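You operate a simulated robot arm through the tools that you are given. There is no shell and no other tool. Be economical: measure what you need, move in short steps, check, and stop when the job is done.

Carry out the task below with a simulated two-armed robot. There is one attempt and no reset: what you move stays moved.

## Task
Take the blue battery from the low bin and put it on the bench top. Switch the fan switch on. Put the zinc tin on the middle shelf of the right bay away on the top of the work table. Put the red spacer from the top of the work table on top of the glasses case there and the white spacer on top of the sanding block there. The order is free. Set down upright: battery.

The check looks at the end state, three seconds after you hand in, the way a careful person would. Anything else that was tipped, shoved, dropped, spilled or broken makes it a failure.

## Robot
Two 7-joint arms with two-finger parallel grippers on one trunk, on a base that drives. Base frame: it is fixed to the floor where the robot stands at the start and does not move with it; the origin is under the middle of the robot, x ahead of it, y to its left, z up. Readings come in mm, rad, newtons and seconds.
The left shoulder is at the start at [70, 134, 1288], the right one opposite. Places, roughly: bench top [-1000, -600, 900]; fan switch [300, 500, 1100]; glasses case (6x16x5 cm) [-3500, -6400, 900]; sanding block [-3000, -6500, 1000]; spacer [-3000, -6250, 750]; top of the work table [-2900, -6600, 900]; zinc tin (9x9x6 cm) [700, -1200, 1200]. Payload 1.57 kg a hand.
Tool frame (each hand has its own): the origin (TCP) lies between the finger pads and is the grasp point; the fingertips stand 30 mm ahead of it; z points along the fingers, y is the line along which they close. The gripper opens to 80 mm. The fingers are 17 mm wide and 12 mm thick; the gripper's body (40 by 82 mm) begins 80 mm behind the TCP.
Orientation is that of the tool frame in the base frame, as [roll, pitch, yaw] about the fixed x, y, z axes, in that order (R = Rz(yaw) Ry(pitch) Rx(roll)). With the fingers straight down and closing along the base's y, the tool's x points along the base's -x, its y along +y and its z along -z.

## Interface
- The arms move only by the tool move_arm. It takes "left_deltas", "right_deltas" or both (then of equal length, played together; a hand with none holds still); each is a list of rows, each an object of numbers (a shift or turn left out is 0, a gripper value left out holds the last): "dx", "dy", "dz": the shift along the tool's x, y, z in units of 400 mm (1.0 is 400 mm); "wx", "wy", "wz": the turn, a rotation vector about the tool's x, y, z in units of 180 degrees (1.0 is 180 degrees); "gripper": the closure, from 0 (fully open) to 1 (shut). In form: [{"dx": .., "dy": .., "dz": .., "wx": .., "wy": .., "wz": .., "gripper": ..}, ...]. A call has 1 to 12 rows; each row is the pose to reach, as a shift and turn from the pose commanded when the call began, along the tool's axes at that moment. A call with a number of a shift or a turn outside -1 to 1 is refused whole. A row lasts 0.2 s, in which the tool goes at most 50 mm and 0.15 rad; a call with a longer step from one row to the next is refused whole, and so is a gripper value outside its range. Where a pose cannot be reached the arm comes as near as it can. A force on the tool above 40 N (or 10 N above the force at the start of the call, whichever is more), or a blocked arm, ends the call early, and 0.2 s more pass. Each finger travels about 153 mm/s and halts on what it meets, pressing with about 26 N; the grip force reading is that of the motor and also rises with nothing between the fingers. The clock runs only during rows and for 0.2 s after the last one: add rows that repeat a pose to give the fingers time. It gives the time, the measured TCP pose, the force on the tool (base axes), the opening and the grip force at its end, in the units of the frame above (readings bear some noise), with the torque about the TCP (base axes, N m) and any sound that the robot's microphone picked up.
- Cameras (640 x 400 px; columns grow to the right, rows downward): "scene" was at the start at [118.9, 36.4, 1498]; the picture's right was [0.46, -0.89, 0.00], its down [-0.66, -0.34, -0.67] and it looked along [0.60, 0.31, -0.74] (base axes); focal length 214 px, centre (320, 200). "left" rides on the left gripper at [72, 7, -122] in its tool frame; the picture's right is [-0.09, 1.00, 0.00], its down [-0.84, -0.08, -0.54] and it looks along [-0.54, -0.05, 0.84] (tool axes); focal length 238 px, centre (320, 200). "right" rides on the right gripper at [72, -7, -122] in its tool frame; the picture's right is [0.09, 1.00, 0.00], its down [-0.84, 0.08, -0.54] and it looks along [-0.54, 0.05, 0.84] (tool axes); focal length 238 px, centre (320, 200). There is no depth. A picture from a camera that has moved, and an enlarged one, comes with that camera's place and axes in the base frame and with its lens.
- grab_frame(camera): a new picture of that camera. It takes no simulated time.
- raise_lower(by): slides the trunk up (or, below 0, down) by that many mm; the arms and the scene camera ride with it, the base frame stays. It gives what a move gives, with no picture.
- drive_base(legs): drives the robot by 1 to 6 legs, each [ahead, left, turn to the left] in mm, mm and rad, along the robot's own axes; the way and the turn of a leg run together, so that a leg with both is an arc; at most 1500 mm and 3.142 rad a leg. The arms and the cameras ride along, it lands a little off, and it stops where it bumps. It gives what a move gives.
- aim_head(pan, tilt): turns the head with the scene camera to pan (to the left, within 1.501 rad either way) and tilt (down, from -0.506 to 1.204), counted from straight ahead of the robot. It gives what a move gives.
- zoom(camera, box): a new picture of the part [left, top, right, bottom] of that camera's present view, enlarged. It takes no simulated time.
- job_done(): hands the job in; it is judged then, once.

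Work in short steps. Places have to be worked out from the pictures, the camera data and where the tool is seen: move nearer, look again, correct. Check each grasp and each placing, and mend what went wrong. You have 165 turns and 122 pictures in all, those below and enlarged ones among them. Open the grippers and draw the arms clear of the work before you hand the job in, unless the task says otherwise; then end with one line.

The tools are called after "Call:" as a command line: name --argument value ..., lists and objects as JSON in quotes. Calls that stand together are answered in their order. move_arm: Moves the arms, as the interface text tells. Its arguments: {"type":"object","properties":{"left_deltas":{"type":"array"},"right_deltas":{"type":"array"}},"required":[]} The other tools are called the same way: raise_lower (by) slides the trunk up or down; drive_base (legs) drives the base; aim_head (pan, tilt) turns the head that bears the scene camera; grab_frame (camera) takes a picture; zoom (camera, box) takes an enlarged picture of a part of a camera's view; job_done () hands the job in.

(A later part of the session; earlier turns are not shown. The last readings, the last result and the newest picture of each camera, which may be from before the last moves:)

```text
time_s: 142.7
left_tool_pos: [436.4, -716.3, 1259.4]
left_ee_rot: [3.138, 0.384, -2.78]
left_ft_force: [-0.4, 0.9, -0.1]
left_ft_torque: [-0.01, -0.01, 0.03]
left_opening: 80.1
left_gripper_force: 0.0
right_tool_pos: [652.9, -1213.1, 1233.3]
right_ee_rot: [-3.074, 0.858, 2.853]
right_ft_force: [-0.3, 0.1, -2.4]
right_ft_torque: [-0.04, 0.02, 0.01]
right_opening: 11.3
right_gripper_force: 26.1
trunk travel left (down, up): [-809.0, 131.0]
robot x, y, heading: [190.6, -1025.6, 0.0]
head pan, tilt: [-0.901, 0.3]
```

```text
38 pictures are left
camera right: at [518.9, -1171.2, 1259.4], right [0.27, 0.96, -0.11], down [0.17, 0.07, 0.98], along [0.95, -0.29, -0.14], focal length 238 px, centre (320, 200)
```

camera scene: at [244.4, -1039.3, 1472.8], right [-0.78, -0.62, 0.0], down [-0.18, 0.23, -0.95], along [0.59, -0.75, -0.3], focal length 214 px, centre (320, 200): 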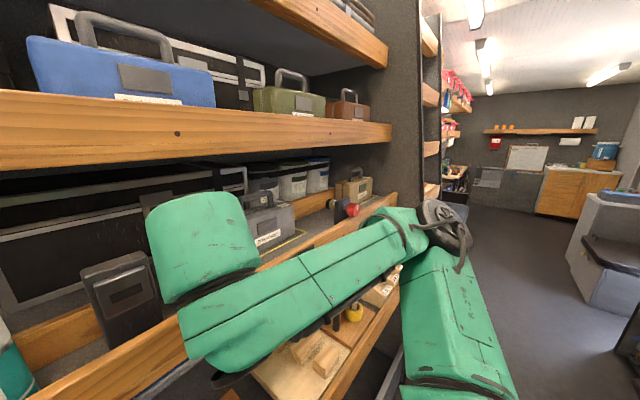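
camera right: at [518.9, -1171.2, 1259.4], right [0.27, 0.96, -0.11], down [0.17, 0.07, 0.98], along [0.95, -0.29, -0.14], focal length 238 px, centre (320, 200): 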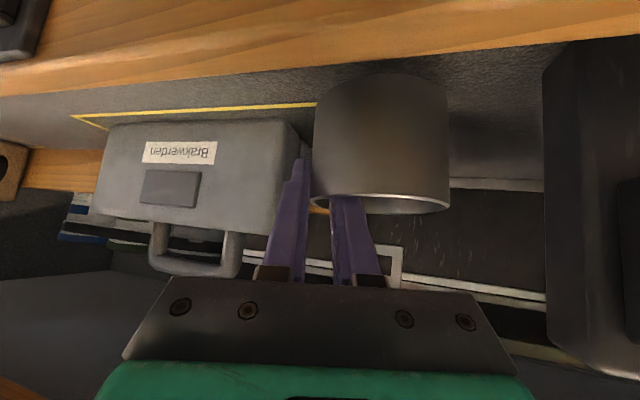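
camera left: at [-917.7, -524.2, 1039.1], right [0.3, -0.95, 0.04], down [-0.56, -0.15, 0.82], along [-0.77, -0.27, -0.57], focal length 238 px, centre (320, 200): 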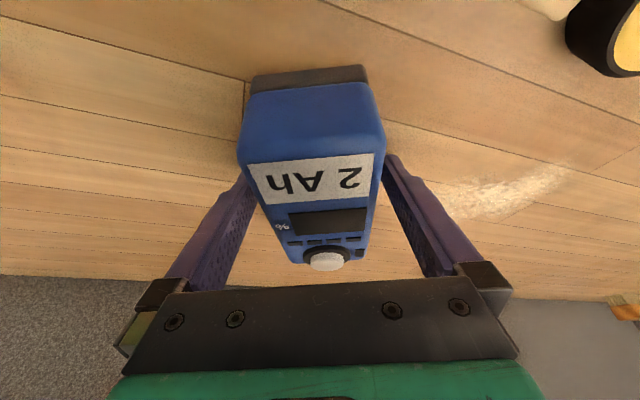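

Lifted cleanly. I pull back 60 mm so the wrist clears the upper board, then raise to clear the lip.

Call:
drive_base --legs '[[-55, 0, 0]]'

Call:
raise_lower --by 40

Call:
grab_frame --camera "scene"

Call:
grab_frame --camera "right"

```text
time_s: 143.7
left_tool_pos: [389.8, -716.9, 1257.1]
left_ee_rot: [3.135, 0.381, -2.782]
left_ft_force: [-0.1, 0.6, 0.0]
left_ft_torque: [0.0, 0.03, -0.02]
left_opening: 80.1
left_gripper_force: 0.1
right_tool_pos: [604.1, -1212.7, 1230.8]
right_ee_rot: [-3.069, 0.85, 2.855]
right_ft_force: [8.7, -0.7, 0.6]
right_ft_torque: [0.05, -0.21, -0.36]
right_opening: 8.1
right_gripper_force: 25.5
trunk travel left (down, up): [-809.0, 131.0]
robot x, y, heading: [134.6, -1021.0, 0.002]
head pan, tilt: [-0.901, 0.3]
```

```text
time_s: 144.5
left_tool_pos: [381.9, -716.1, 1299.1]
left_ee_rot: [3.139, 0.385, -2.782]
left_ft_force: [0.5, 0.1, 0.6]
left_ft_torque: [0.02, 0.02, -0.04]
left_opening: 80.2
left_gripper_force: 0.1
right_tool_pos: [598.0, -1214.0, 1272.9]
right_ee_rot: [-3.073, 0.857, 2.853]
right_ft_force: [-0.1, 0.0, -1.3]
right_ft_torque: [-0.04, 0.03, -0.01]
right_opening: 6.1
right_gripper_force: 25.5
trunk travel left (down, up): [-849.0, 91.0]
robot x, y, heading: [133.6, -1027.1, -0.0]
head pan, tilt: [-0.901, 0.3]
```

```text
37 pictures are left
camera scene: at [241.1, -1099.1, 1532.9], right [-0.78, -0.62, 0.0], down [-0.18, 0.23, -0.96], along [0.59, -0.75, -0.3], focal length 214 px, centre (320, 200)
```

scene: 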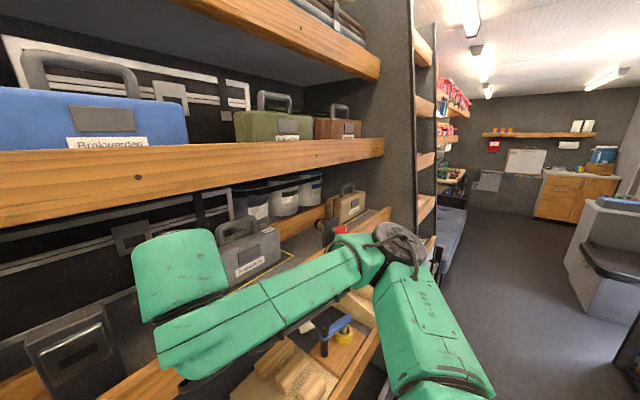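

```text
36 pictures are left
camera right: at [464.4, -1171.9, 1298.9], right [0.27, 0.95, -0.11], down [0.17, 0.07, 0.98], along [0.95, -0.29, -0.15], focal length 238 px, centre (320, 200)
```

right: 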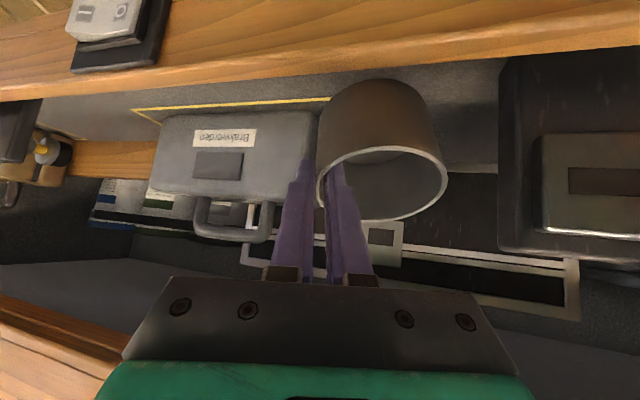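

The tin caught the lip a little and tilted in the grip, but it's held. I raise another 50 mm straight up in two steps.

Call:
raise_lower --by 25

Call:
raise_lower --by 30

Call:
grab_frame --camera "right"

```text
time_s: 145.2
left_tool_pos: [383.1, -716.5, 1324.5]
left_ee_rot: [3.14, 0.386, -2.783]
left_ft_force: [0.0, -0.8, -0.5]
left_ft_torque: [0.0, -0.02, 0.01]
left_opening: 80.0
left_gripper_force: 0.1
right_tool_pos: [598.9, -1212.1, 1297.5]
right_ee_rot: [-3.073, 0.856, 2.853]
right_ft_force: [0.9, -0.4, -2.1]
right_ft_torque: [-0.09, 0.05, -0.03]
right_opening: 6.0
right_gripper_force: 25.5
trunk travel left (down, up): [-874.0, 66.0]
robot x, y, heading: [133.8, -1025.1, -0.002]
head pan, tilt: [-0.901, 0.3]
```

```text
time_s: 145.9
left_tool_pos: [383.2, -716.3, 1353.9]
left_ee_rot: [3.139, 0.388, -2.781]
left_ft_force: [0.0, -0.2, 0.6]
left_ft_torque: [-0.01, -0.02, -0.01]
left_opening: 80.3
left_gripper_force: 0.1
right_tool_pos: [598.4, -1212.4, 1327.9]
right_ee_rot: [-3.073, 0.854, 2.853]
right_ft_force: [0.3, 0.1, -1.8]
right_ft_torque: [-0.04, 0.05, 0.0]
right_opening: 5.9
right_gripper_force: 25.9
trunk travel left (down, up): [-904.0, 36.0]
robot x, y, heading: [136.7, -1021.5, -0.001]
head pan, tilt: [-0.901, 0.3]
```

```text
35 pictures are left
camera right: at [464.9, -1171.6, 1353.9], right [0.27, 0.95, -0.11], down [0.17, 0.07, 0.98], along [0.95, -0.29, -0.14], focal length 238 px, centre (320, 200)
```

right: 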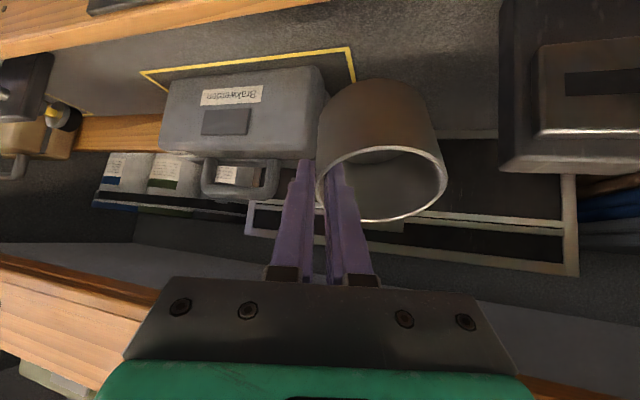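

The tin is now well above the lip. I back out.

Call:
drive_base --legs '[[-80, 0, 0], [-200, 0, 0]]'

Call:
grab_frame --camera "right"

Call:
aim_head --pan -0.5 --tilt 0.5

Call:
grab_frame --camera "scene"

```text
time_s: 148.2
left_tool_pos: [112.4, -715.9, 1352.6]
left_ee_rot: [3.136, 0.382, -2.78]
left_ft_force: [0.7, -0.2, 0.0]
left_ft_torque: [-0.01, 0.06, 0.01]
left_opening: 80.1
left_gripper_force: 0.2
right_tool_pos: [330.1, -1211.2, 1325.8]
right_ee_rot: [-3.07, 0.851, 2.857]
right_ft_force: [0.1, 0.2, -1.7]
right_ft_torque: [-0.03, 0.07, -0.06]
right_opening: 5.7
right_gripper_force: 25.9
trunk travel left (down, up): [-904.0, 36.0]
robot x, y, heading: [-142.8, -1026.5, 0.006]
head pan, tilt: [-0.901, 0.3]
```

```text
34 pictures are left
camera right: at [195.4, -1170.7, 1352.3], right [0.27, 0.96, -0.12], down [0.18, 0.07, 0.98], along [0.95, -0.29, -0.15], focal length 238 px, centre (320, 200)
```

right: 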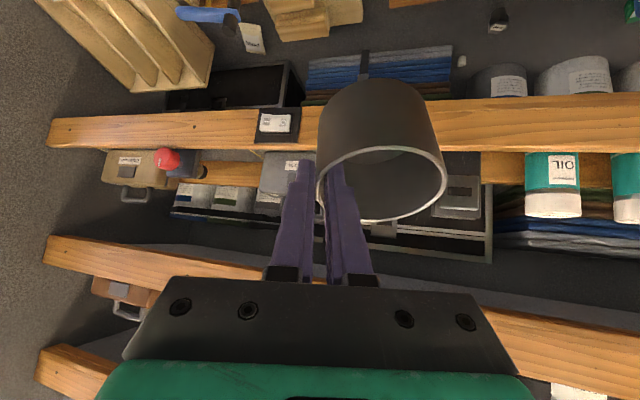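

```text
time_s: 149.0
left_tool_pos: [107.3, -716.2, 1353.8]
left_ee_rot: [3.141, 0.386, -2.779]
left_ft_force: [-0.1, 0.2, 0.0]
left_ft_torque: [0.01, -0.01, 0.03]
left_opening: 79.9
left_gripper_force: 0.1
right_tool_pos: [322.1, -1211.7, 1326.8]
right_ee_rot: [-3.074, 0.856, 2.856]
right_ft_force: [-0.4, -1.5, -2.2]
right_ft_torque: [0.01, 0.05, -0.02]
right_opening: 6.1
right_gripper_force: 26.2
trunk travel left (down, up): [-904.0, 36.0]
robot x, y, heading: [-140.0, -1025.0, -0.0]
head pan, tilt: [-0.499, 0.499]
```

```text
33 pictures are left
camera scene: at [-13.1, -1069.1, 1569.6], right [-0.48, -0.88, 0.0], down [-0.42, 0.23, -0.88], along [0.77, -0.42, -0.48], focal length 214 px, centre (320, 200)
```

scene: 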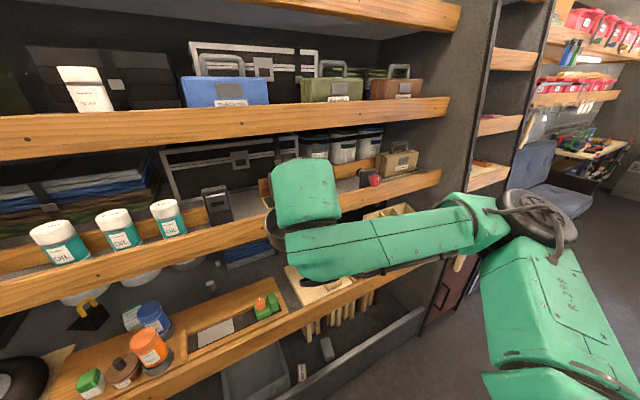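

Tin is out. I head down the aisle: centre myself, turn right, and look along it.

Call:
drive_base --legs '[[50, 0, 0], [0, 0, -1.57]]'

Call:
aim_head --pan 0.0 --tilt 0.35

Call:
grab_frame --camera "scene"

```text
time_s: 153.8
left_tool_pos: [220.1, -1272.5, 1354.0]
left_ee_rot: [3.137, 0.386, 1.939]
left_ft_force: [-0.1, 0.2, -0.5]
left_ft_torque: [0.01, 0.0, 0.04]
left_opening: 79.7
left_gripper_force: 0.0
right_tool_pos: [-275.4, -1491.5, 1327.5]
right_ee_rot: [-3.071, 0.856, 1.29]
right_ft_force: [0.3, -0.5, -1.8]
right_ft_torque: [0.03, 0.06, 0.02]
right_opening: 5.9
right_gripper_force: 26.4
trunk travel left (down, up): [-904.0, 36.0]
robot x, y, heading: [-90.8, -1027.4, -1.566]
head pan, tilt: [-0.499, 0.499]
```

```text
time_s: 154.7
left_tool_pos: [218.8, -1272.9, 1353.2]
left_ee_rot: [3.138, 0.384, 1.939]
left_ft_force: [0.0, 0.4, -0.4]
left_ft_torque: [-0.02, 0.0, -0.01]
left_opening: 80.0
left_gripper_force: 0.0
right_tool_pos: [-276.3, -1491.6, 1327.8]
right_ee_rot: [-3.073, 0.855, 1.29]
right_ft_force: [-0.4, 0.6, -1.2]
right_ft_torque: [0.05, 0.02, 0.0]
right_opening: 6.3
right_gripper_force: 26.2
trunk travel left (down, up): [-904.0, 36.0]
robot x, y, heading: [-90.5, -1025.6, -1.563]
head pan, tilt: [0.0, 0.351]
```

```text
32 pictures are left
camera scene: at [-92.6, -1169.0, 1583.1], right [-1.0, -0.01, 0.0], down [0.0, 0.34, -0.94], along [0.01, -0.94, -0.34], focal length 214 px, centre (320, 200)
```

scene: 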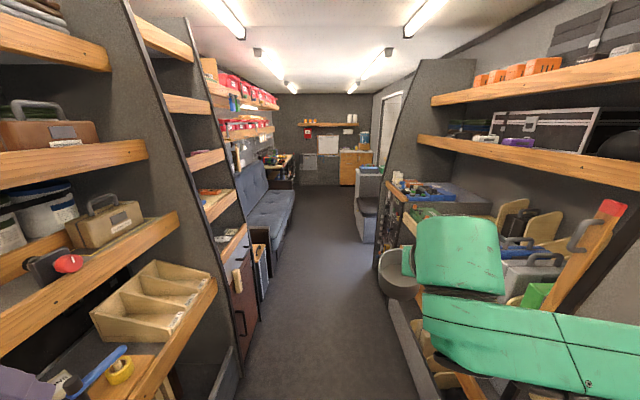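

The aisle is clear. I drive ahead in two long legs and look again.

Call:
drive_base --legs '[[1500, 50, 0], [1300, 0, 0]]'

Call:
aim_head --pan -0.5 --tilt 0.35

Call:
grab_frame --camera "scene"

```text
refused: leg 1 is longer than a leg can be; nothing moved
```

```text
time_s: 155.6
left_tool_pos: [219.8, -1271.0, 1354.4]
left_ee_rot: [3.137, 0.387, 1.938]
left_ft_force: [-0.3, -0.4, 0.0]
left_ft_torque: [0.01, 0.04, 0.0]
left_opening: 80.1
left_gripper_force: 0.0
right_tool_pos: [-276.9, -1492.2, 1327.5]
right_ee_rot: [-3.073, 0.856, 1.289]
right_ft_force: [-0.6, 0.2, -1.8]
right_ft_torque: [0.04, 0.05, -0.01]
right_opening: 6.0
right_gripper_force: 26.1
trunk travel left (down, up): [-904.0, 36.0]
robot x, y, heading: [-92.5, -1026.5, -1.563]
head pan, tilt: [-0.499, 0.351]
```

```text
31 pictures are left
camera scene: at [-136.9, -1158.0, 1583.2], right [-0.88, 0.47, 0.0], down [0.16, 0.3, -0.94], along [-0.44, -0.83, -0.34], focal length 214 px, centre (320, 200)
```

scene: 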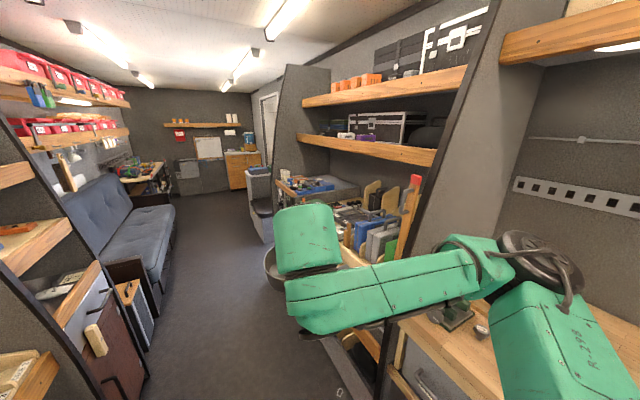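

Refused for leg length; I use shorter legs, shifting left a little first.

Call:
drive_base --legs '[[0, 70, 0], [1400, 0, 0], [1400, 0, 0]]'

Call:
grab_frame --camera "scene"

```text
time_s: 169.9
left_tool_pos: [357.1, -4075.4, 1354.9]
left_ee_rot: [3.141, 0.387, 1.973]
left_ft_force: [-0.1, 0.4, -0.1]
left_ft_torque: [-0.01, -0.01, -0.01]
left_opening: 80.0
left_gripper_force: 0.1
right_tool_pos: [-129.5, -4312.5, 1328.2]
right_ee_rot: [-3.072, 0.855, 1.325]
right_ft_force: [-0.2, 1.5, -1.7]
right_ft_torque: [-0.01, 0.02, 0.01]
right_opening: 6.2
right_gripper_force: 25.6
trunk travel left (down, up): [-904.0, 36.0]
robot x, y, heading: [37.3, -3837.9, -1.526]
head pan, tilt: [-0.499, 0.351]
```

```text
30 pictures are left
camera scene: at [-2.7, -3972.8, 1583.2], right [-0.9, 0.44, 0.0], down [0.15, 0.31, -0.94], along [-0.41, -0.84, -0.34], focal length 214 px, centre (320, 200)
```

scene: 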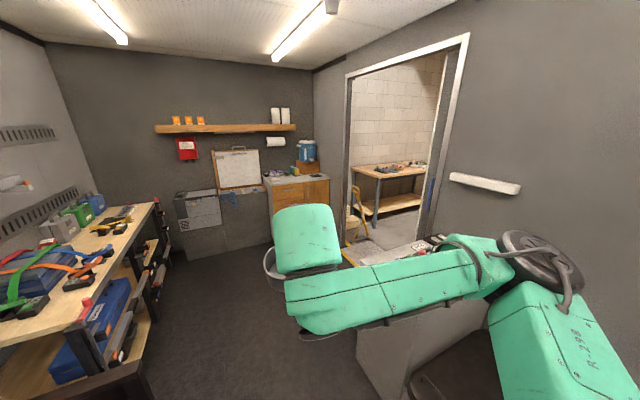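

A doorway on the right leads to a brick room with the work table. I advance to the doorway's middle, fix the heading, and look.

Call:
drive_base --legs '[[1360, 0, -0.045]]'

Call:
aim_head --pan -1.3 --tilt 0.4

Call:
grab_frame --camera "scene"

```text
time_s: 176.7
left_tool_pos: [382.7, -5449.8, 1354.2]
left_ee_rot: [3.14, 0.385, 1.94]
left_ft_force: [1.0, 0.3, -0.9]
left_ft_torque: [0.0, 0.02, -0.02]
left_opening: 80.2
left_gripper_force: 0.0
right_tool_pos: [-111.2, -5670.3, 1328.1]
right_ee_rot: [-3.073, 0.855, 1.291]
right_ft_force: [0.2, -0.8, -1.3]
right_ft_torque: [0.07, 0.04, 0.02]
right_opening: 5.9
right_gripper_force: 26.0
trunk travel left (down, up): [-904.0, 36.0]
robot x, y, heading: [72.8, -5206.3, -1.565]
head pan, tilt: [-0.499, 0.351]
```

```text
time_s: 177.8
left_tool_pos: [385.1, -5451.5, 1352.7]
left_ee_rot: [3.137, 0.385, 1.939]
left_ft_force: [-0.1, 0.9, 0.6]
left_ft_torque: [-0.02, 0.02, -0.02]
left_opening: 79.8
left_gripper_force: 0.1
right_tool_pos: [-109.9, -5670.9, 1327.3]
right_ee_rot: [-3.074, 0.855, 1.291]
right_ft_force: [0.1, 0.8, -1.2]
right_ft_torque: [0.07, 0.05, 0.01]
right_opening: 5.7
right_gripper_force: 25.8
trunk travel left (down, up): [-904.0, 36.0]
robot x, y, heading: [74.7, -5203.7, -1.566]
head pan, tilt: [-1.3, 0.4]
```

```text
29 pictures are left
camera scene: at [-17.3, -5280.7, 1578.6], right [-0.28, 0.96, 0.0], down [0.37, 0.11, -0.92], along [-0.89, -0.25, -0.39], focal length 214 px, centre (320, 200)
```

scene: 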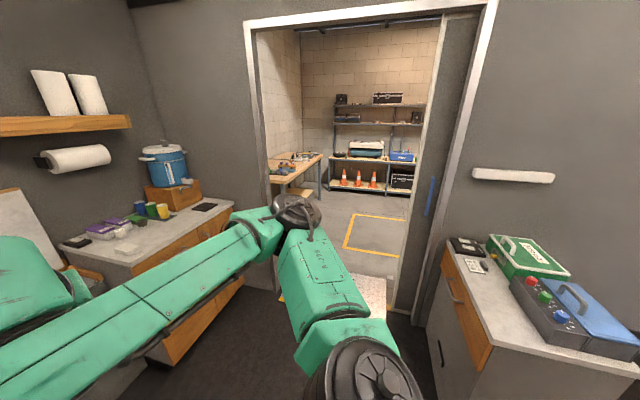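

The doorway spans about y -6050…-5050. Facing -y and strafing through, I need y ≈ -5440. I go.

Call:
drive_base --legs '[[235, 0, -0.005], [0, -1000, 0], [0, -1200, 0]]'

Call:
aim_head --pan -0.4 --tilt 0.5

Call:
grab_frame --camera "scene"

```text
time_s: 186.4
left_tool_pos: [-942.1, -5688.7, 1348.5]
left_ee_rot: [3.118, 0.37, 1.943]
left_ft_force: [0.4, -0.2, -0.4]
left_ft_torque: [-0.04, 0.09, -0.05]
left_opening: 79.9
left_gripper_force: 0.0
right_tool_pos: [-1436.1, -5916.4, 1320.9]
right_ee_rot: [-3.1, 0.856, 1.284]
right_ft_force: [1.2, -0.1, -1.3]
right_ft_torque: [0.1, 0.11, -0.1]
right_opening: 6.0
right_gripper_force: 25.3
trunk travel left (down, up): [-904.0, 36.0]
robot x, y, heading: [-1228.2, -5451.9, -1.554]
head pan, tilt: [-1.3, 0.4]
stopped in leg 3: the robot was blocked; the commanded pose is now the measured one
```

```text
time_s: 187.6
left_tool_pos: [-960.0, -5690.7, 1351.5]
left_ee_rot: [3.103, 0.38, 1.935]
left_ft_force: [0.2, 0.1, 0.7]
left_ft_torque: [0.0, 0.02, -0.01]
left_opening: 80.0
left_gripper_force: 0.0
right_tool_pos: [-1452.3, -5918.0, 1317.7]
right_ee_rot: [-3.119, 0.851, 1.267]
right_ft_force: [-0.7, -0.3, -3.0]
right_ft_torque: [0.07, 0.02, 0.01]
right_opening: 5.8
right_gripper_force: 25.9
trunk travel left (down, up): [-904.0, 36.0]
robot x, y, heading: [-1229.5, -5449.2, -1.552]
head pan, tilt: [-0.4, 0.499]
```

```text
28 pictures are left
camera scene: at [-1222.1, -5586.5, 1573.4], right [-0.93, 0.37, 0.02], down [0.15, 0.44, -0.88], along [-0.34, -0.81, -0.47], focal length 214 px, centre (320, 200)
```

scene: 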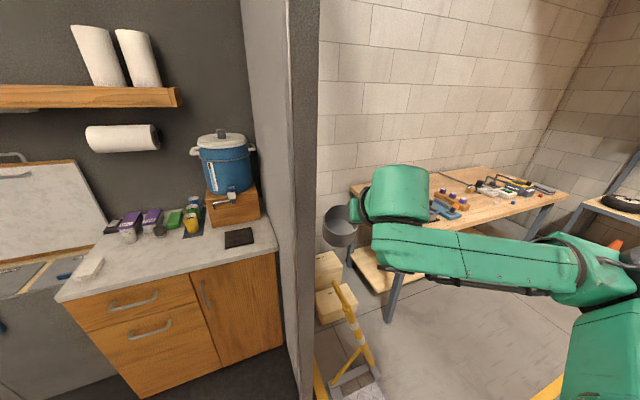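

Blocked at the door line; I look to the right to see what touches.

Call:
aim_head --pan -1.5 --tilt 0.75

Call:
grab_frame --camera "scene"

```text
time_s: 188.9
left_tool_pos: [-963.3, -5689.8, 1352.5]
left_ee_rot: [3.099, 0.382, 1.935]
left_ft_force: [-0.6, -0.7, 0.0]
left_ft_torque: [0.0, 0.04, 0.02]
left_opening: 79.8
left_gripper_force: 0.0
right_tool_pos: [-1455.8, -5918.1, 1317.8]
right_ee_rot: [-3.122, 0.849, 1.264]
right_ft_force: [0.1, 0.8, -2.1]
right_ft_torque: [0.07, 0.05, -0.02]
right_opening: 6.0
right_gripper_force: 25.1
trunk travel left (down, up): [-904.0, 36.0]
robot x, y, heading: [-1229.1, -5451.1, -1.556]
head pan, tilt: [-1.499, 0.75]
```

```text
27 pictures are left
camera scene: at [-1275.9, -5509.0, 1552.7], right [-0.09, 1.0, 0.0], down [0.66, 0.06, -0.75], along [-0.74, -0.07, -0.66], focal length 214 px, centre (320, 200)
```

scene: 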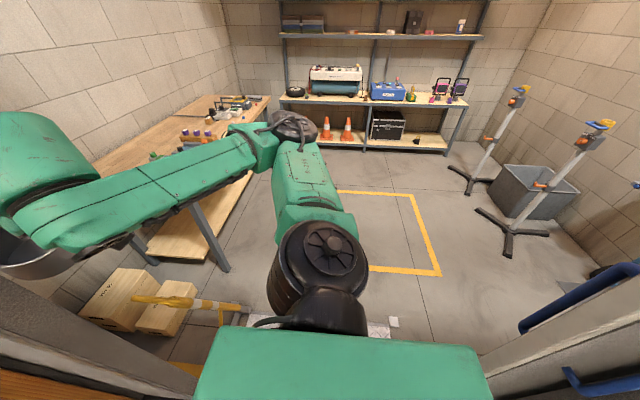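

Nothing obvious is touching. I try a short strafe again and watch the readings.

Call:
drive_base --legs '[[0, -150, 0]]'

```text
time_s: 189.7
left_tool_pos: [-1031.9, -5688.7, 1354.6]
left_ee_rot: [3.129, 0.368, 1.864]
left_ft_force: [0.5, 0.2, -0.5]
left_ft_torque: [-0.01, 0.01, 0.01]
left_opening: 80.0
left_gripper_force: 0.1
right_tool_pos: [-1516.0, -5915.3, 1302.7]
right_ee_rot: [3.104, 0.842, 1.217]
right_ft_force: [0.4, 0.1, -0.9]
right_ft_torque: [0.08, 0.12, -0.03]
right_opening: 5.5
right_gripper_force: 25.6
trunk travel left (down, up): [-904.0, 36.0]
robot x, y, heading: [-1234.4, -5448.8, -1.55]
head pan, tilt: [-1.499, 0.75]
stopped in leg 1: the robot was blocked; the commanded pose is now the measured one
```

The base itself is blocked low down. I look steeply down on the right side.

Call:
aim_head --pan -1.5 --tilt 1.2

Call:
grab_frame --camera "scene"

```text
time_s: 190.6
left_tool_pos: [-1037.2, -5687.9, 1355.6]
left_ee_rot: [3.124, 0.371, 1.86]
left_ft_force: [0.3, -0.3, -0.2]
left_ft_torque: [0.01, -0.01, -0.01]
left_opening: 80.0
left_gripper_force: 0.0
right_tool_pos: [-1520.4, -5915.5, 1303.4]
right_ee_rot: [3.099, 0.842, 1.214]
right_ft_force: [-0.7, 0.9, -2.2]
right_ft_torque: [0.06, 0.06, 0.0]
right_opening: 5.6
right_gripper_force: 26.3
trunk travel left (down, up): [-904.0, 36.0]
robot x, y, heading: [-1235.8, -5451.4, -1.552]
head pan, tilt: [-1.499, 1.201]
```

```text
26 pictures are left
camera scene: at [-1258.0, -5506.3, 1520.3], right [-0.09, 1.0, 0.0], down [0.92, 0.08, -0.38], along [-0.38, -0.03, -0.92], focal length 214 px, centre (320, 200)
```

scene: 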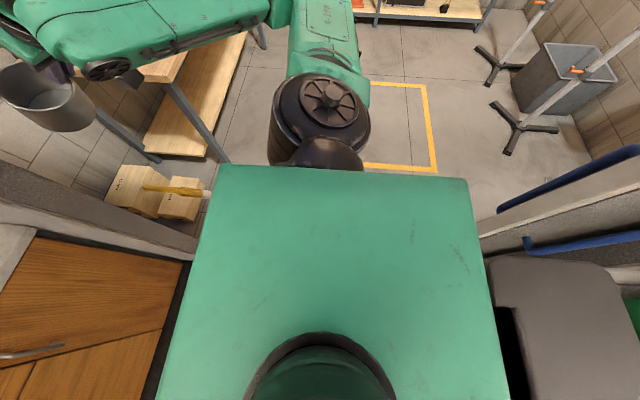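

The base seems stopped by something on the floor in the doorway. I back off 500 mm and inspect the threshold.

Call:
drive_base --legs '[[0, 520, 0]]'

Call:
aim_head --pan -1.5 --tilt 0.75

Call:
grab_frame --camera "scene"

```text
time_s: 191.3
left_tool_pos: [-1098.5, -5691.3, 1377.3]
left_ee_rot: [-3.092, 0.433, 1.756]
left_ft_force: [0.2, -0.9, 0.4]
left_ft_torque: [-0.02, 0.03, 0.02]
left_opening: 79.9
left_gripper_force: 0.1
right_tool_pos: [-1577.2, -5914.9, 1282.5]
right_ee_rot: [3.037, 0.831, 1.162]
right_ft_force: [-0.1, -0.1, -1.5]
right_ft_torque: [0.03, 0.07, 0.0]
right_opening: 5.6
right_gripper_force: 25.0
trunk travel left (down, up): [-904.0, 36.0]
robot x, y, heading: [-1234.5, -5453.5, -1.551]
head pan, tilt: [-1.499, 1.201]
stopped in leg 1: the robot was blocked; the commanded pose is now the measured one
```

```text
time_s: 192.2
left_tool_pos: [-1096.5, -5692.8, 1377.5]
left_ee_rot: [-3.094, 0.434, 1.758]
left_ft_force: [0.2, -0.3, 0.5]
left_ft_torque: [-0.04, 0.02, 0.02]
left_opening: 80.0
left_gripper_force: 0.0
right_tool_pos: [-1574.5, -5915.0, 1284.9]
right_ee_rot: [3.038, 0.832, 1.166]
right_ft_force: [-0.1, -0.6, -0.9]
right_ft_torque: [0.08, 0.07, 0.02]
right_opening: 5.6
right_gripper_force: 25.8
trunk travel left (down, up): [-904.0, 36.0]
robot x, y, heading: [-1232.0, -5452.0, -1.552]
head pan, tilt: [-1.499, 0.75]
```

```text
25 pictures are left
camera scene: at [-1280.4, -5508.7, 1552.5], right [-0.09, 1.0, 0.0], down [0.66, 0.06, -0.75], along [-0.74, -0.07, -0.67], focal length 214 px, centre (320, 200)
```

scene: 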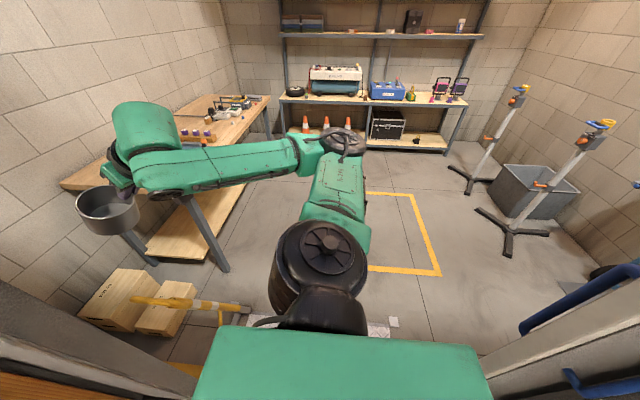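

Odd: it's blocked both ways. I look at the left side to see whether the left arm is caught.

Call:
aim_head --pan 1.3 --tilt 0.8

Call:
grab_frame --camera "scene"

```text
time_s: 194.7
left_tool_pos: [-1095.0, -5692.4, 1375.0]
left_ee_rot: [-3.096, 0.43, 1.759]
left_ft_force: [-0.2, -0.7, -0.7]
left_ft_torque: [-0.01, 0.02, 0.0]
left_opening: 80.1
left_gripper_force: 0.1
right_tool_pos: [-1574.7, -5915.9, 1284.0]
right_ee_rot: [3.039, 0.833, 1.166]
right_ft_force: [0.7, 0.3, -2.4]
right_ft_torque: [0.08, 0.06, 0.0]
right_opening: 5.5
right_gripper_force: 25.2
trunk travel left (down, up): [-904.0, 36.0]
robot x, y, heading: [-1231.1, -5449.6, -1.55]
head pan, tilt: [1.3, 0.799]
```

```text
24 pictures are left
camera scene: at [-1262.9, -5550.2, 1549.7], right [-0.6, 0.8, 0.01], down [0.55, 0.42, -0.72], along [-0.58, -0.43, -0.69], focal length 214 px, centre (320, 200)
```

scene: 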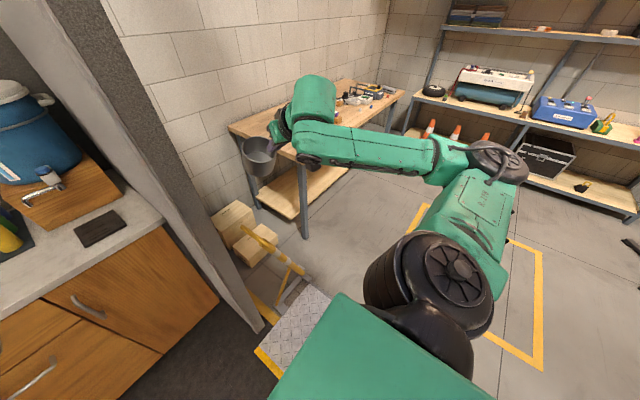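

The camera lagged its reading, and a checker-plate ramp is under the robot. I try strafing back toward the van again.

Call:
drive_base --legs '[[0, 150, 0]]'

Call:
aim_head --pan 0.6 --tilt 0.7

Call:
grab_frame --camera "scene"

```text
time_s: 196.0
left_tool_pos: [-943.1, -5688.0, 1366.1]
left_ee_rot: [3.124, 0.415, 1.795]
left_ft_force: [0.6, 0.6, 0.7]
left_ft_torque: [-0.02, 0.06, 0.01]
left_opening: 80.0
left_gripper_force: 0.1
right_tool_pos: [-1424.2, -5909.6, 1285.6]
right_ee_rot: [3.042, 0.833, 1.171]
right_ft_force: [0.7, -0.3, -1.3]
right_ft_torque: [0.03, 0.11, -0.02]
right_opening: 5.3
right_gripper_force: 25.6
trunk travel left (down, up): [-904.0, 36.0]
robot x, y, heading: [-1088.2, -5448.1, -1.555]
head pan, tilt: [1.3, 0.799]
```

```text
time_s: 197.1
left_tool_pos: [-949.6, -5690.5, 1366.4]
left_ee_rot: [3.118, 0.418, 1.795]
left_ft_force: [-0.6, -0.1, 0.6]
left_ft_torque: [-0.01, -0.03, -0.01]
left_opening: 79.9
left_gripper_force: 0.0
right_tool_pos: [-1430.1, -5912.2, 1282.9]
right_ee_rot: [3.037, 0.83, 1.166]
right_ft_force: [-0.2, -1.0, -1.4]
right_ft_torque: [0.06, 0.02, 0.01]
right_opening: 5.4
right_gripper_force: 25.6
trunk travel left (down, up): [-904.0, 36.0]
robot x, y, heading: [-1085.8, -5450.0, -1.554]
head pan, tilt: [0.6, 0.7]
```

```text
23 pictures are left
camera scene: at [-1142.0, -5566.7, 1554.5], right [-0.79, 0.61, 0.0], down [0.38, 0.49, -0.78], along [-0.48, -0.62, -0.62], focal length 214 px, centre (320, 200)
```

scene: 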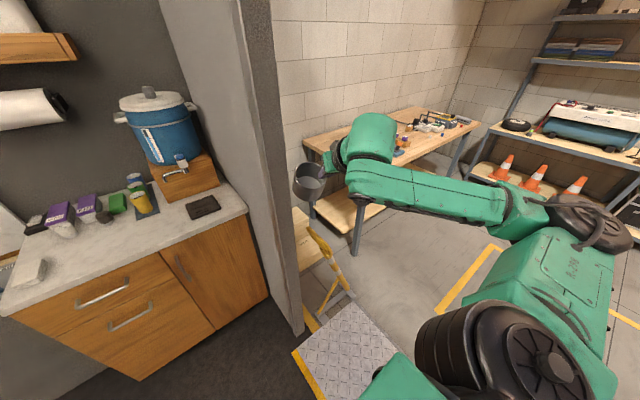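

Now it moves freely; the head seems hampered by the folded left arm. I unfold the left hand forward and left, away from the head.

Call:
move_arm --left_deltas '[{"dx": -0.03, "dy": 0.064, "dz": 0.068}, {"dx": -0.06, "dy": 0.128, "dz": 0.136}, {"dx": -0.09, "dy": 0.192, "dz": 0.204}, {"dx": -0.12, "dy": 0.256, "dz": 0.272}, {"dx": -0.15, "dy": 0.32, "dz": 0.34}]'

Call:
aim_head --pan 0.0 --tilt 0.7

Call:
grab_frame --camera "scene"

```text
time_s: 198.3
left_tool_pos: [-801.3, -5776.7, 1317.4]
left_ee_rot: [3.117, 0.415, 1.793]
left_ft_force: [-0.2, 0.4, 0.0]
left_ft_torque: [0.01, 0.0, -0.03]
left_opening: 80.3
left_gripper_force: 0.0
left hand out of reach, approached as far as the arm can: row 1, 2, 3, 4, 5
right_tool_pos: [-1428.1, -5913.7, 1281.9]
right_ee_rot: [3.043, 0.828, 1.169]
right_ft_force: [0.2, -1.3, -1.4]
right_ft_torque: [0.05, 0.04, -0.03]
right_opening: 5.3
right_gripper_force: 25.3
trunk travel left (down, up): [-904.0, 36.0]
robot x, y, heading: [-1088.4, -5451.5, -1.551]
head pan, tilt: [0.6, 0.7]
```

```text
time_s: 199.3
left_tool_pos: [-805.6, -5773.2, 1320.1]
left_ee_rot: [3.119, 0.414, 1.794]
left_ft_force: [-0.6, -0.5, 0.1]
left_ft_torque: [0.01, -0.02, 0.0]
left_opening: 79.9
left_gripper_force: 0.1
right_tool_pos: [-1428.8, -5911.0, 1282.6]
right_ee_rot: [3.039, 0.829, 1.164]
right_ft_force: [0.4, -0.7, -1.1]
right_ft_torque: [0.09, 0.07, -0.04]
right_opening: 5.3
right_gripper_force: 25.4
trunk travel left (down, up): [-904.0, 36.0]
robot x, y, heading: [-1085.8, -5448.3, -1.556]
head pan, tilt: [0.0, 0.7]
```

```text
22 pictures are left
camera scene: at [-1086.1, -5583.2, 1551.8], right [-1.0, -0.02, 0.0], down [-0.01, 0.64, -0.76], along [0.01, -0.76, -0.64], focal length 214 px, centre (320, 200)
```

scene: 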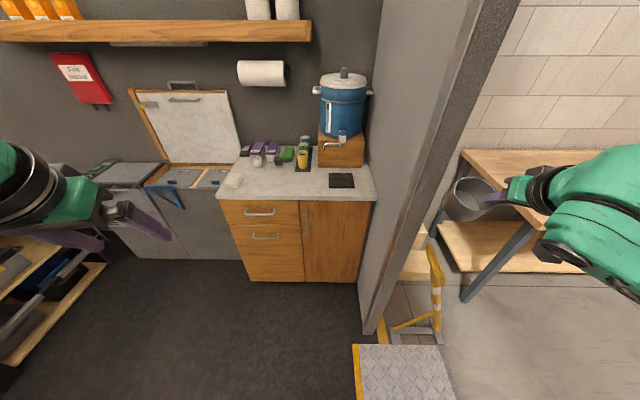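

Left arm is free of the head now. I retry strafing right through the doorway.

Call:
drive_base --legs '[[0, -300, 0]]'

```text
time_s: 200.7
left_tool_pos: [-993.0, -5767.2, 1318.6]
left_ee_rot: [3.122, 0.407, 1.771]
left_ft_force: [1.1, 0.7, 0.3]
left_ft_torque: [-0.04, 0.04, -0.06]
left_opening: 80.1
left_gripper_force: 0.1
right_tool_pos: [-1615.1, -5907.8, 1270.4]
right_ee_rot: [2.995, 0.829, 1.13]
right_ft_force: [2.3, 0.3, -1.7]
right_ft_torque: [0.08, 0.05, -0.02]
right_opening: 5.2
right_gripper_force: 24.9
trunk travel left (down, up): [-904.0, 36.0]
robot x, y, heading: [-1231.8, -5447.9, -1.55]
head pan, tilt: [0.0, 0.7]
stopped in leg 1: the robot was blocked; the commanded pose is now the measured one
```

Stopped at the same x. I suspect the rear or side catches the door panel; I shift toward the doorway's middle (100 mm ahead) and retry.

Call:
drive_base --legs '[[0, 60, 0]]'

Call:
drive_base --legs '[[90, 0, -0.02], [0, -300, 0]]'

```text
time_s: 201.4
left_tool_pos: [-1076.1, -5760.7, 1328.8]
left_ee_rot: [-3.077, 0.385, 1.738]
left_ft_force: [0.1, 1.7, -0.2]
left_ft_torque: [0.04, -0.05, 0.03]
left_opening: 79.9
left_gripper_force: 0.1
right_tool_pos: [-1684.0, -5906.6, 1240.0]
right_ee_rot: [2.919, 0.81, 1.061]
right_ft_force: [0.2, 0.5, -1.6]
right_ft_torque: [0.05, 0.06, 0.01]
right_opening: 5.1
right_gripper_force: 25.3
trunk travel left (down, up): [-904.0, 36.0]
robot x, y, heading: [-1223.2, -5449.1, -1.552]
head pan, tilt: [0.0, 0.7]
stopped in leg 1: the robot was blocked; the commanded pose is now the measured one
```

```text
time_s: 204.2
left_tool_pos: [-1375.8, -5861.6, 1324.2]
left_ee_rot: [3.126, 0.398, 1.72]
left_ft_force: [-0.1, 0.0, -0.2]
left_ft_torque: [0.0, 0.06, -0.03]
left_opening: 80.0
left_gripper_force: 0.2
right_tool_pos: [-1993.0, -5991.6, 1240.0]
right_ee_rot: [2.922, 0.805, 1.051]
right_ft_force: [0.3, 0.0, -1.1]
right_ft_torque: [0.06, 0.03, -0.01]
right_opening: 4.9
right_gripper_force: 25.2
trunk travel left (down, up): [-904.0, 36.0]
robot x, y, heading: [-1531.3, -5539.0, -1.577]
head pan, tilt: [0.0, 0.7]
```

Through. I continue strafing and look at the table.

Call:
drive_base --legs '[[0, -450, 0.01]]'

Call:
aim_head --pan -0.35 --tilt 0.55

Call:
grab_frame --camera "scene"

```text
time_s: 206.3
left_tool_pos: [-1642.6, -5870.8, 1327.7]
left_ee_rot: [-3.053, 0.446, 1.77]
left_ft_force: [0.7, 0.2, -0.5]
left_ft_torque: [-0.01, 0.08, -0.04]
left_opening: 80.1
left_gripper_force: 0.0
right_tool_pos: [-2243.0, -6002.2, 1253.7]
right_ee_rot: [2.981, 0.846, 1.12]
right_ft_force: [0.4, 0.5, -1.2]
right_ft_torque: [0.08, 0.13, -0.03]
right_opening: 3.8
right_gripper_force: 24.9
trunk travel left (down, up): [-904.0, 36.0]
robot x, y, heading: [-1851.1, -5547.4, -1.549]
head pan, tilt: [0.0, 0.7]
stopped in leg 1: the robot was blocked; the commanded pose is now the measured one
```

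```text
time_s: 207.1
left_tool_pos: [-1653.4, -5870.4, 1328.6]
left_ee_rot: [-3.063, 0.444, 1.766]
left_ft_force: [-0.4, 0.1, 0.2]
left_ft_torque: [0.03, 0.0, 0.03]
left_opening: 80.0
left_gripper_force: 0.1
right_tool_pos: [-2253.0, -6001.6, 1250.1]
right_ee_rot: [2.972, 0.842, 1.108]
right_ft_force: [0.0, 0.1, -1.9]
right_ft_torque: [0.07, 0.0, -0.01]
right_opening: 4.0
right_gripper_force: 24.8
trunk travel left (down, up): [-904.0, 36.0]
robot x, y, heading: [-1848.7, -5543.8, -1.547]
head pan, tilt: [-0.351, 0.55]
```

```text
21 pictures are left
camera scene: at [-1919.4, -5679.0, 1567.4], right [-0.95, 0.32, -0.02], down [0.19, 0.5, -0.85], along [-0.26, -0.81, -0.53], focal length 214 px, centre (320, 200)
```

scene: 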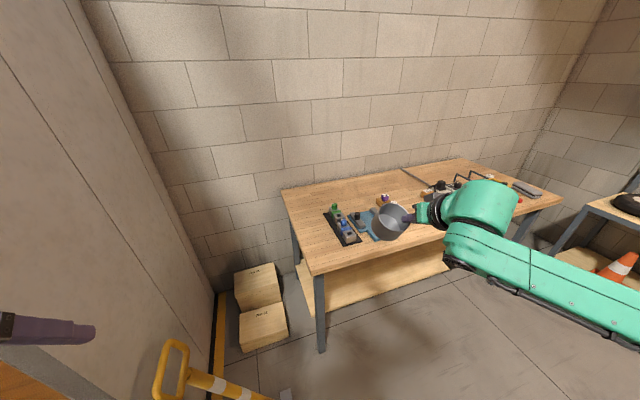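

The tin is still held and the table is ahead. I was stopped at the ramp's end; I continue strafing.

Call:
drive_base --legs '[[0, -350, 0]]'

```text
time_s: 207.8
left_tool_pos: [-1608.5, -5874.9, 1327.0]
left_ee_rot: [-3.023, 0.477, 1.752]
left_ft_force: [-0.7, 0.3, 0.3]
left_ft_torque: [-0.01, 0.0, -0.01]
left_opening: 80.1
left_gripper_force: 0.1
right_tool_pos: [-2212.1, -6000.2, 1265.5]
right_ee_rot: [3.026, 0.868, 1.119]
right_ft_force: [0.2, -1.2, -1.6]
right_ft_torque: [0.07, 0.04, 0.01]
right_opening: 3.1
right_gripper_force: 24.2
trunk travel left (down, up): [-904.0, 36.0]
robot x, y, heading: [-1856.1, -5543.4, -1.551]
head pan, tilt: [-0.351, 0.55]
stopped in leg 1: the robot was blocked; the commanded pose is now the measured one
```

I mix directions as worked before: back a little, then strafe right.

Call:
drive_base --legs '[[60, 0, -0.02], [0, -300, 0]]'

```text
time_s: 208.6
left_tool_pos: [-1553.5, -5877.4, 1312.2]
left_ee_rot: [-2.978, 0.485, 1.767]
left_ft_force: [0.0, -0.3, 0.6]
left_ft_torque: [-0.02, 0.02, -0.03]
left_opening: 80.3
left_gripper_force: 0.0
right_tool_pos: [-2181.4, -6008.4, 1279.5]
right_ee_rot: [3.067, 0.894, 1.084]
right_ft_force: [-0.5, 0.1, -2.5]
right_ft_torque: [0.02, 0.05, 0.0]
right_opening: 2.5
right_gripper_force: 24.0
trunk travel left (down, up): [-904.0, 36.0]
robot x, y, heading: [-1854.3, -5550.2, -1.554]
head pan, tilt: [-0.351, 0.55]
stopped in leg 1: the robot was blocked; the commanded pose is now the measured one
```

I back off toward the door to get a run at it.

Call:
drive_base --legs '[[0, 150, 0]]'

Call:
drive_base --legs '[[60, 0, 0], [0, -600, 0]]'

```text
time_s: 209.3
left_tool_pos: [-1492.3, -5876.5, 1290.5]
left_ee_rot: [-2.936, 0.475, 1.792]
left_ft_force: [-0.9, 0.8, 0.1]
left_ft_torque: [-0.04, -0.01, -0.01]
left_opening: 79.9
left_gripper_force: 0.2
right_tool_pos: [-2132.7, -6011.1, 1288.1]
right_ee_rot: [3.127, 0.92, 1.103]
right_ft_force: [-0.2, -0.1, -1.2]
right_ft_torque: [0.09, 0.04, 0.02]
right_opening: 2.2
right_gripper_force: 23.2
trunk travel left (down, up): [-904.0, 36.0]
robot x, y, heading: [-1849.1, -5550.6, -1.55]
head pan, tilt: [-0.351, 0.55]
stopped in leg 1: the robot was blocked; the commanded pose is now the measured one
```

```text
time_s: 213.2
left_tool_pos: [-2078.9, -5951.9, 1288.3]
left_ee_rot: [-2.927, 0.473, 1.792]
left_ft_force: [0.1, -0.3, -0.7]
left_ft_torque: [0.01, 0.01, -0.06]
left_opening: 80.0
left_gripper_force: 0.0
right_tool_pos: [-2714.8, -6083.4, 1287.4]
right_ee_rot: [3.133, 0.917, 1.113]
right_ft_force: [0.2, -0.4, -1.3]
right_ft_torque: [0.1, 0.02, -0.02]
right_opening: 2.7
right_gripper_force: 23.8
trunk travel left (down, up): [-904.0, 36.0]
robot x, y, heading: [-2441.1, -5620.1, -1.549]
head pan, tilt: [-0.351, 0.55]
```

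Past the ramp at (-2441, -5620). Now I look at the table.

Call:
aim_head --pan -0.3 --tilt 0.65

Call:
grab_frame --camera "scene"

```text
time_s: 213.9
left_tool_pos: [-2079.0, -5950.3, 1289.2]
left_ee_rot: [-2.93, 0.474, 1.792]
left_ft_force: [0.3, 0.6, 0.4]
left_ft_torque: [-0.02, 0.02, -0.03]
left_opening: 79.8
left_gripper_force: 0.0
right_tool_pos: [-2717.8, -6083.7, 1287.3]
right_ee_rot: [3.131, 0.916, 1.111]
right_ft_force: [0.4, -0.1, -2.3]
right_ft_torque: [0.05, 0.0, 0.02]
right_opening: 2.3
right_gripper_force: 23.9
trunk travel left (down, up): [-904.0, 36.0]
robot x, y, heading: [-2443.3, -5620.7, -1.547]
head pan, tilt: [-0.3, 0.649]
```

```text
20 pictures are left
camera scene: at [-2465.0, -5754.2, 1556.2], right [-0.96, 0.28, 0.0], down [0.17, 0.58, -0.8], along [-0.22, -0.77, -0.6], focal length 214 px, centre (320, 200)
```

scene: 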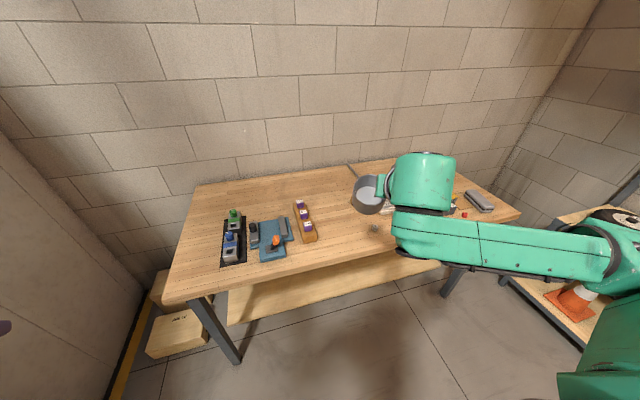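

Free wood lies between the wooden bar and the small grey piece, around (-2760, -6480). I check how the tin hangs in the right hand.

Call:
grab_frame --camera "right"

Call:
zoom --camera "scene" --box '[290, 140, 530, 290]'

```text
19 pictures are left
camera right: at [-2662.3, -5954.6, 1304.3], right [0.92, -0.38, -0.07], down [0.03, -0.1, 0.99], along [-0.39, -0.92, -0.08], focal length 238 px, centre (320, 200)
```

right: 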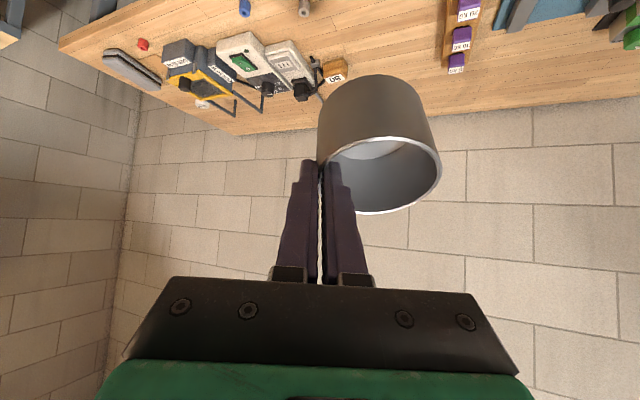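

```text
2.67 times, centred on (410, 215) of scene
camera zoom: at [-2465.0, -5754.2, 1556.2], right [-0.96, 0.28, 0.0], down [0.17, 0.58, -0.8], along [-0.22, -0.77, -0.6], focal length 572 px, centre (80, 160)
```

zoom: 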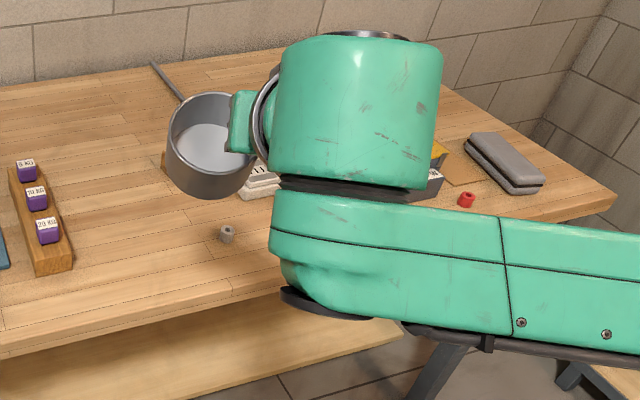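

The tin looks partly filled, so I must keep it level. It is tilted ~27° toward me; I rotate the hand up by that, and raise the left hand out of the way.

Call:
move_arm --right_deltas '[{"wy": 0.03}, {"wy": 0.06}, {"wy": 0.09}, {"wy": 0.12}, {"wy": 0.145}, {"wy": 0.145}]' --left_deltas '[{"dz": -0.06}, {"dz": -0.12}, {"dz": -0.18}, {"dz": -0.24}, {"dz": -0.3}, {"dz": -0.3}]'

Call:
drive_base --legs '[[180, -45, 0], [130, 0, 0]]'

Call:
zoom --camera "right" --box '[220, 0, 640, 262]'

```text
time_s: 215.3
left_tool_pos: [-2067.0, -5891.9, 1392.2]
left_ee_rot: [-2.928, 0.474, 1.79]
left_ft_force: [-0.5, 0.7, 1.0]
left_ft_torque: [0.03, -0.01, 0.03]
left_opening: 80.0
left_gripper_force: 0.1
right_tool_pos: [-2716.1, -6082.7, 1286.8]
right_ee_rot: [3.136, 0.46, 1.117]
right_ft_force: [-0.3, 0.1, -1.8]
right_ft_torque: [0.05, 0.05, 0.01]
right_opening: 2.4
right_gripper_force: 23.8
trunk travel left (down, up): [-904.0, 36.0]
robot x, y, heading: [-2443.8, -5621.6, -1.556]
head pan, tilt: [-0.3, 0.649]
```

```text
time_s: 217.7
left_tool_pos: [-2103.9, -6197.1, 1392.5]
left_ee_rot: [-2.931, 0.476, 1.797]
left_ft_force: [-0.5, 0.7, -0.1]
left_ft_torque: [-0.01, 0.0, -0.01]
left_opening: 80.1
left_gripper_force: 0.0
right_tool_pos: [-2753.0, -6394.4, 1288.3]
right_ee_rot: [3.132, 0.463, 1.123]
right_ft_force: [0.5, -0.1, -1.6]
right_ft_torque: [0.03, 0.07, -0.02]
right_opening: 2.5
right_gripper_force: 23.7
trunk travel left (down, up): [-904.0, 36.0]
robot x, y, heading: [-2482.6, -5933.9, -1.547]
head pan, tilt: [-0.3, 0.649]
```

```text
1.52 times, centred on (430, 131) of right
camera zoom: at [-2709.1, -6284.3, 1365.2], right [0.93, -0.35, -0.03], down [-0.15, -0.49, 0.86], along [-0.32, -0.8, -0.51], focal length 363 px, centre (152, 305)
```

zoom: 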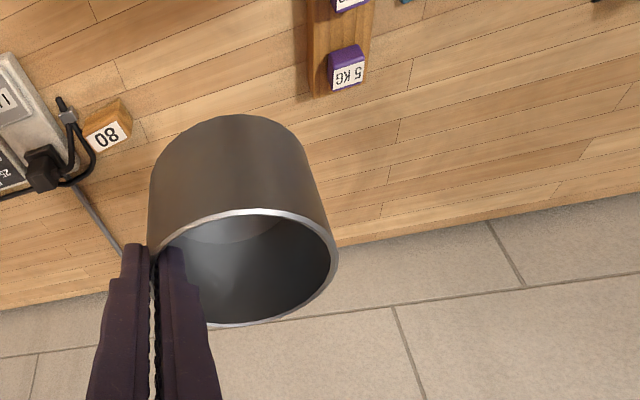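

The tin is level now. Spot under it at (-2714, -6413) is free. I lower by 250 first.

Call:
raise_lower --by -250

Call:
grab_frame --camera "scene"

```text
time_s: 220.3
left_tool_pos: [-2104.2, -6200.9, 1141.3]
left_ee_rot: [-2.928, 0.474, 1.796]
left_ft_force: [-0.4, 0.0, 0.6]
left_ft_torque: [-0.02, 0.03, 0.04]
left_opening: 79.8
left_gripper_force: 0.1
right_tool_pos: [-2751.8, -6398.6, 1036.3]
right_ee_rot: [3.133, 0.461, 1.124]
right_ft_force: [0.4, -0.7, -2.1]
right_ft_torque: [0.03, 0.03, 0.0]
right_opening: 2.6
right_gripper_force: 23.8
trunk travel left (down, up): [-654.0, 286.0]
robot x, y, heading: [-2482.6, -5931.4, -1.543]
head pan, tilt: [-0.3, 0.649]
```

```text
16 pictures are left
camera scene: at [-2503.9, -6066.8, 1306.1], right [-0.96, 0.27, 0.0], down [0.16, 0.58, -0.8], along [-0.21, -0.77, -0.6], focal length 214 px, centre (320, 200)
```

scene: 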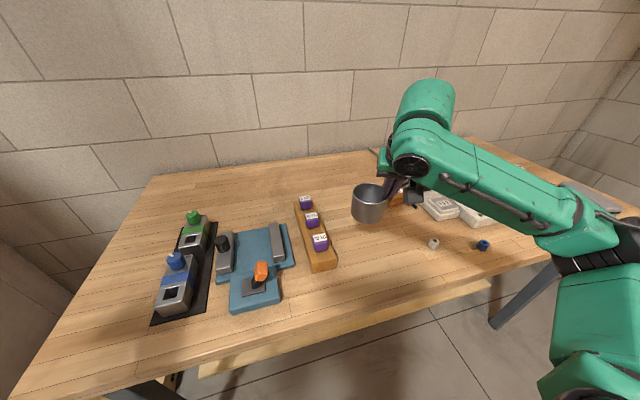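

Clear. I lower on until contact in small steps.

Call:
raise_lower --by -50

Call:
raise_lower --by -8

Call:
raise_lower --by -8

```text
time_s: 221.2
left_tool_pos: [-2104.1, -6201.6, 1092.4]
left_ee_rot: [-2.929, 0.476, 1.799]
left_ft_force: [0.2, 0.0, -0.8]
left_ft_torque: [0.03, -0.01, -0.03]
left_opening: 79.9
left_gripper_force: 0.0
right_tool_pos: [-2753.2, -6397.2, 986.9]
right_ee_rot: [3.133, 0.461, 1.123]
right_ft_force: [-0.7, -0.3, -1.0]
right_ft_torque: [0.06, 0.09, -0.01]
right_opening: 2.4
right_gripper_force: 24.2
trunk travel left (down, up): [-604.0, 336.0]
robot x, y, heading: [-2477.9, -5933.3, -1.546]
head pan, tilt: [-0.3, 0.649]
```

```text
time_s: 221.8
left_tool_pos: [-2102.4, -6202.2, 1084.5]
left_ee_rot: [-2.928, 0.475, 1.797]
left_ft_force: [-0.1, -0.1, 0.5]
left_ft_torque: [-0.01, 0.01, 0.02]
left_opening: 79.6
left_gripper_force: 0.1
right_tool_pos: [-2753.4, -6396.8, 978.3]
right_ee_rot: [3.134, 0.462, 1.123]
right_ft_force: [-0.7, 0.5, -2.3]
right_ft_torque: [0.03, 0.03, 0.03]
right_opening: 2.1
right_gripper_force: 24.0
trunk travel left (down, up): [-596.0, 344.0]
robot x, y, heading: [-2477.3, -5931.8, -1.541]
head pan, tilt: [-0.3, 0.649]
```

```text
time_s: 222.4
left_tool_pos: [-2103.6, -6202.5, 1075.9]
left_ee_rot: [-2.928, 0.475, 1.8]
left_ft_force: [0.5, -0.1, 0.7]
left_ft_torque: [0.02, -0.04, 0.03]
left_opening: 80.1
left_gripper_force: 0.1
right_tool_pos: [-2752.7, -6397.8, 970.0]
right_ee_rot: [3.134, 0.461, 1.123]
right_ft_force: [0.2, 0.4, -2.4]
right_ft_torque: [0.0, 0.05, 0.03]
right_opening: 2.4
right_gripper_force: 23.7
trunk travel left (down, up): [-588.0, 352.0]
robot x, y, heading: [-2481.6, -5935.5, -1.547]
head pan, tilt: [-0.3, 0.649]
```

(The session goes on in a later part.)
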